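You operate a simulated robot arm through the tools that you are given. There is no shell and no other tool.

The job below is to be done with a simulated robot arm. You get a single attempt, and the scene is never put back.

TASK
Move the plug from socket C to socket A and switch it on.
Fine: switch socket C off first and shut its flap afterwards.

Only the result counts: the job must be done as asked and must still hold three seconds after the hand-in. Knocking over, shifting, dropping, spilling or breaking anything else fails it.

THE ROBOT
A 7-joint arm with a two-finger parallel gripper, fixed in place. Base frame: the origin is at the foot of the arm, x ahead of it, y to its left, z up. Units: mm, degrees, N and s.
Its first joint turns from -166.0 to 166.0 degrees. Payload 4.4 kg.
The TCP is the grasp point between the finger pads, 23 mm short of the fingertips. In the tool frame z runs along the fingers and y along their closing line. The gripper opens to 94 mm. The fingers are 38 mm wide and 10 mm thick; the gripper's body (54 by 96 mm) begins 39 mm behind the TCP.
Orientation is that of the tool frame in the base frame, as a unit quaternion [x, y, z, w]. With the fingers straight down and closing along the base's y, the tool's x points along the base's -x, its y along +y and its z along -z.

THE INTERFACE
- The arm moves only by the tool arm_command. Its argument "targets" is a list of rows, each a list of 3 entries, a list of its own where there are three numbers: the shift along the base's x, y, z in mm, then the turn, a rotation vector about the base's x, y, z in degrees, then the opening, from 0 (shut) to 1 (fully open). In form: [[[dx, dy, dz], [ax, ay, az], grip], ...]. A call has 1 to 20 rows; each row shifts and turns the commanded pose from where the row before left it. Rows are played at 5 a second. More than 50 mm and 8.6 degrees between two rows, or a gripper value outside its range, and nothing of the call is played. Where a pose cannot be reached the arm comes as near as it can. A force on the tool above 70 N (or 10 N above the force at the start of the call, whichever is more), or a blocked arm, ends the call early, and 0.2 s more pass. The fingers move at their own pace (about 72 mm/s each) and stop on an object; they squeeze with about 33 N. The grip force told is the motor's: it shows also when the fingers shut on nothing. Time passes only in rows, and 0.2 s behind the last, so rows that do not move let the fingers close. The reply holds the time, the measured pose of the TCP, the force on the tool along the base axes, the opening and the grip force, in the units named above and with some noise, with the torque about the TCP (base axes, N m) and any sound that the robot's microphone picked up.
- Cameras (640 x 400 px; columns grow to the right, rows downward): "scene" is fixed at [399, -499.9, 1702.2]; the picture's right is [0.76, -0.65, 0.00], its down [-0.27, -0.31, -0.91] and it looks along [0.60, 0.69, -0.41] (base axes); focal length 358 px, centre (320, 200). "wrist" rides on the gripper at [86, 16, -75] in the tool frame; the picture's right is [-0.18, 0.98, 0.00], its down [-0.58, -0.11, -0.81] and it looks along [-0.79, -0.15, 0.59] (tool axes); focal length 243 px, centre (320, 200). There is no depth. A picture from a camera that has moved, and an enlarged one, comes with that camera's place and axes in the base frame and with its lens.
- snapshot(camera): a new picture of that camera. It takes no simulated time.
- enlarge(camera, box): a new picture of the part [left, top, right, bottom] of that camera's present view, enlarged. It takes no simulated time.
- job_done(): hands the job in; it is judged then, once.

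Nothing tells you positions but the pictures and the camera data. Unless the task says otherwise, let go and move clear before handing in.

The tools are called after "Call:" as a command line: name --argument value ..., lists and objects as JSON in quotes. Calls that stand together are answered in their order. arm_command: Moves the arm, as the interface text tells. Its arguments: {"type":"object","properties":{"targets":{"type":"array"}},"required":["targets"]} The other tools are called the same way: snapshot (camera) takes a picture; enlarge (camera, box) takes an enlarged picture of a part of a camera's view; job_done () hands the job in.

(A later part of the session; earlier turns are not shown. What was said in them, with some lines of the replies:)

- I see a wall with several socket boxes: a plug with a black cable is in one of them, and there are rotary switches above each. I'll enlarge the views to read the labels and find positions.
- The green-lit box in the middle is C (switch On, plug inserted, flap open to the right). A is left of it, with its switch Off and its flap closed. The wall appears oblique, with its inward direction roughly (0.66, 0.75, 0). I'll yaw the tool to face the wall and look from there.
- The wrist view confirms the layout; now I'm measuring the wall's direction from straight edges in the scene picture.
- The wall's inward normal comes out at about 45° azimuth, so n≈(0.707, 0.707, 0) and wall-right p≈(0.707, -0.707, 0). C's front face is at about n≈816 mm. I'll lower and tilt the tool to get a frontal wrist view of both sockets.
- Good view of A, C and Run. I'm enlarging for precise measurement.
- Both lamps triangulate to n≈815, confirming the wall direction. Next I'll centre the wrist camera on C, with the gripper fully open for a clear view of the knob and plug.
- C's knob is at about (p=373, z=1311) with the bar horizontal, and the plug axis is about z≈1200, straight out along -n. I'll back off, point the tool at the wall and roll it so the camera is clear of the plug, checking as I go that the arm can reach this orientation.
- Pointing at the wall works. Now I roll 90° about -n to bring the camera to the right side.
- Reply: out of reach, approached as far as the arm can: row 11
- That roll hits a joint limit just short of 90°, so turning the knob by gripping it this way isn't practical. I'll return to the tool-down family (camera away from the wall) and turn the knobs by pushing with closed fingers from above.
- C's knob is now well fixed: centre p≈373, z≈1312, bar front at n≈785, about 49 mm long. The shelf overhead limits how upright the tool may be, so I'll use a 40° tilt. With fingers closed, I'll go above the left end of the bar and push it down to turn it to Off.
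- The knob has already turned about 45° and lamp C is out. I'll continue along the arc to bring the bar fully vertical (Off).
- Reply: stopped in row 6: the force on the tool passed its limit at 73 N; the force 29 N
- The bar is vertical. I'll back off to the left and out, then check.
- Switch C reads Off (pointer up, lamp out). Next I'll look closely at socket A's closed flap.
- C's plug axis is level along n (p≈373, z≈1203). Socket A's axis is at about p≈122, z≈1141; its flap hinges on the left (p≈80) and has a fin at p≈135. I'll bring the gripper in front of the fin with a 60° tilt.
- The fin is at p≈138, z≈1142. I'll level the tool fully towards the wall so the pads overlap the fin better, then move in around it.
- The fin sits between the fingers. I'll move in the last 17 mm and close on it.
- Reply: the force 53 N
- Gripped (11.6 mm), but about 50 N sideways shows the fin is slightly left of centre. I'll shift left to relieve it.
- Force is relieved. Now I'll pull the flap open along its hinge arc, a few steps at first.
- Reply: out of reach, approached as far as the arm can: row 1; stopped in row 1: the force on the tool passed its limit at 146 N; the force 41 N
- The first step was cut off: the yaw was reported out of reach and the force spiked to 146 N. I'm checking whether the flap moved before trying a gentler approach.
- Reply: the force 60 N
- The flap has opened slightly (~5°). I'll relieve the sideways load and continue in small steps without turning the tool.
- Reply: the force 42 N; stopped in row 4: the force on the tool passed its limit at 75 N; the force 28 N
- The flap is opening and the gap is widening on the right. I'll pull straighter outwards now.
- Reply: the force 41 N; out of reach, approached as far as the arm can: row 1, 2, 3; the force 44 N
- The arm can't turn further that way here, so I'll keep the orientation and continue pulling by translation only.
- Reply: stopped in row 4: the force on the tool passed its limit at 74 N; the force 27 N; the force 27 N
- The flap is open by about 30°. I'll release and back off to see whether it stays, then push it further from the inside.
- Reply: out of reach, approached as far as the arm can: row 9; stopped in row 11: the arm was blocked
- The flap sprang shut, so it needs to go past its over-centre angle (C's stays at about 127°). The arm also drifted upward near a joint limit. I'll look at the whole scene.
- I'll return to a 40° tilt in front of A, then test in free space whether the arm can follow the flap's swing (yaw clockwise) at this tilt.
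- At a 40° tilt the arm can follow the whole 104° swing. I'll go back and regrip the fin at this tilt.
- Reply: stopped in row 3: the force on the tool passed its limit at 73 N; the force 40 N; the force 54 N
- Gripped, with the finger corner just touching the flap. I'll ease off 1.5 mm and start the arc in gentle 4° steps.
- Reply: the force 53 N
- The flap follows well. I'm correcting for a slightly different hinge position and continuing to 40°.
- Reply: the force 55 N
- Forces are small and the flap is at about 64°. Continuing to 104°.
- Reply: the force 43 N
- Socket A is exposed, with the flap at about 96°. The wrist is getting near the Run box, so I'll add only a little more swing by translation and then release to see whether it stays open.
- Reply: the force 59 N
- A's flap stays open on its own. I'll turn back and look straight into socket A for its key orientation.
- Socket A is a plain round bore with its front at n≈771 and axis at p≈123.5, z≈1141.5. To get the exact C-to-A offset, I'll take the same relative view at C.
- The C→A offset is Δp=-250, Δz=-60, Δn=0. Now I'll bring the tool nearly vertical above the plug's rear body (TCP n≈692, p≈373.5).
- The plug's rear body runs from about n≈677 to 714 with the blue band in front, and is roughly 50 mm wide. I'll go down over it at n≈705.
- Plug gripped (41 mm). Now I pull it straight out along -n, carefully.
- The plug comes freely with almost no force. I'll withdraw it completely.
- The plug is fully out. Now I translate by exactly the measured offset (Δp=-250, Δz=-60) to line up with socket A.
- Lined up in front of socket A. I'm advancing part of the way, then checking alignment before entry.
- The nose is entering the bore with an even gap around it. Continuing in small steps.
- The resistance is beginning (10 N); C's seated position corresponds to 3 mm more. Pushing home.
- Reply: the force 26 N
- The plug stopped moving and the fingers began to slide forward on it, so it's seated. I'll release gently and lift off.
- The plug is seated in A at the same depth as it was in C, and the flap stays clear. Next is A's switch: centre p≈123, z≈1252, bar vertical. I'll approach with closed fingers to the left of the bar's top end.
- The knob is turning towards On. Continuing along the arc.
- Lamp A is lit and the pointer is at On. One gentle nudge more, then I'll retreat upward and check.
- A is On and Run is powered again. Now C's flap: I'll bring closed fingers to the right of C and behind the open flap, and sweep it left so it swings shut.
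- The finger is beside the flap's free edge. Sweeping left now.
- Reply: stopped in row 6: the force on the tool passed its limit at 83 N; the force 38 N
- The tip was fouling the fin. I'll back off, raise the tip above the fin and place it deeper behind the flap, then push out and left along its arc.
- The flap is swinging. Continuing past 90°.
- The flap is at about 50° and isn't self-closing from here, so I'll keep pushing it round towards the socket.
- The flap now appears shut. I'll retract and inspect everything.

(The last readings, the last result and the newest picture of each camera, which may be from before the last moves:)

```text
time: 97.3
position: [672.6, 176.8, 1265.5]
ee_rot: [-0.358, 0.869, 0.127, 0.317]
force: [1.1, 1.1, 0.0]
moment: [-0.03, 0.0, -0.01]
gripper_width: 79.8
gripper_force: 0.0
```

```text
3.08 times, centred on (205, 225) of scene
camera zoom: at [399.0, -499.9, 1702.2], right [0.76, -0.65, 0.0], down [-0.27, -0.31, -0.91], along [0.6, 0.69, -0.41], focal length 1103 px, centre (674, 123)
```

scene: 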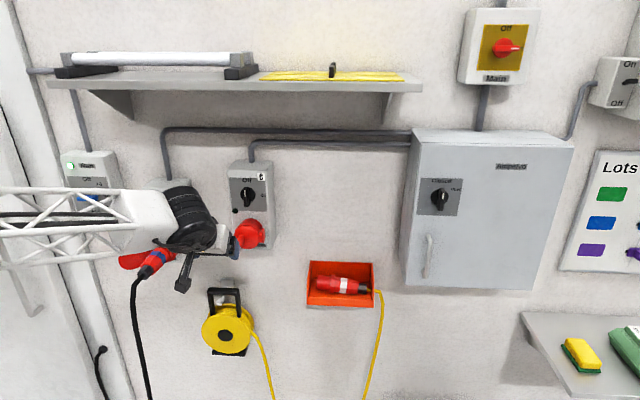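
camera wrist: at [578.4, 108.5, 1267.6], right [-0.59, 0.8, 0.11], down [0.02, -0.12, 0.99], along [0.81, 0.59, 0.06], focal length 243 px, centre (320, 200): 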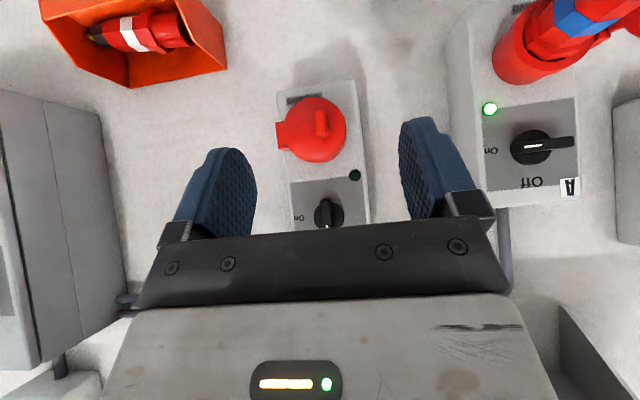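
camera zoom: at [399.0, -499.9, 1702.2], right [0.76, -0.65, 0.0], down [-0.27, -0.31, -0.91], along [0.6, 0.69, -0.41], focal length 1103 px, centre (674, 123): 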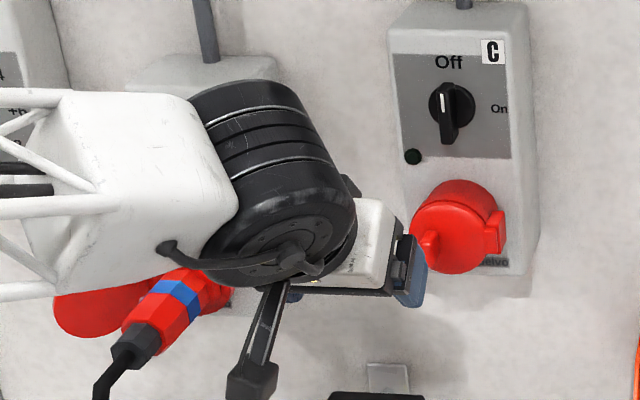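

C's flap is shut and its switch is Off; A is On with its lamp lit. I'll move the arm clear and take a final look at A.

Call:
arm_command --targets '[[[-10, -30, 25], [0, 0, 0], 0.85], [[-10, -30, 25], [0, 0, 0], 0.85], [[0, -30, 30], [0, 0, 0], 0.85], [[0, -30, 30], [0, 0, 0], 0.85], [[0, -20, 30], [0, 0, 0], 0.85], [[0, 0, 0], [0, 0, 0], 0.85]]'

Call:
snapshot --camera "scene"

Call:
enlarge --camera "scene" --box '[50, 140, 300, 300]'

Call:
snapshot --camera "wrist"

```text
time: 98.7
position: [652.9, 37.7, 1405.1]
ee_rot: [-0.358, 0.869, 0.127, 0.318]
force: [1.3, 0.3, 0.6]
moment: [0.02, 0.01, 0.0]
gripper_width: 79.9
gripper_force: 0.0
```

```text
taken
```

scene: 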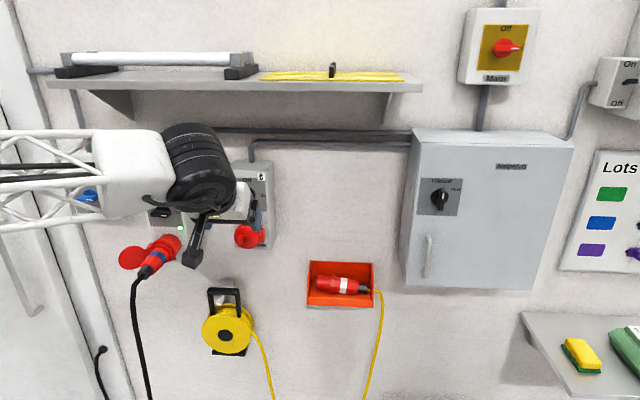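

```text
2.50 times, centred on (175, 220) of scene
camera zoom: at [399.0, -499.9, 1702.2], right [0.76, -0.65, 0.0], down [-0.27, -0.31, -0.91], along [0.6, 0.69, -0.41], focal length 896 px, centre (682, 150)
```

zoom: 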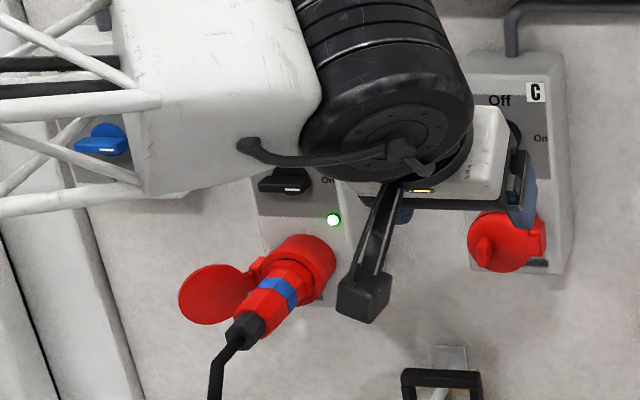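

```text
taken
camera wrist: at [560.0, -30.7, 1407.1], right [-0.59, 0.8, 0.11], down [0.02, -0.12, 0.99], along [0.81, 0.59, 0.05], focal length 243 px, centre (320, 200)
```

wrist: 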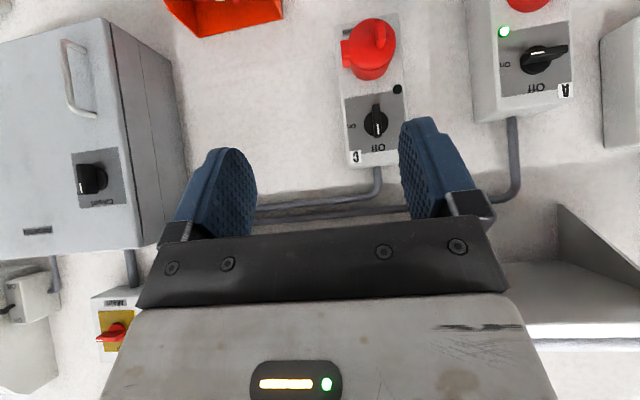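

The plug is in A with the switch On and both lamps lit. C is Off with its flap shut, everything else looks undisturbed, and the arm is clear. I'm handing in the job.

Call:
job_done

```text
The job is handed in.
```

The plug is now in socket A and switched on, with A's lamp and the Run lamp both lit. Socket C was switched off before I pulled the plug, and its flap is shut.

- **Flap A:** I opened it and it stays open on its own beside the plug.
- **Forces:** Contact force passed the 70 N limit several times, up to 146 N while opening A's flap. I saw no damage afterwards.
- **Surroundings:** Nothing else looked moved in the final pictures. The arm let go and moved clear before I handed the job in.
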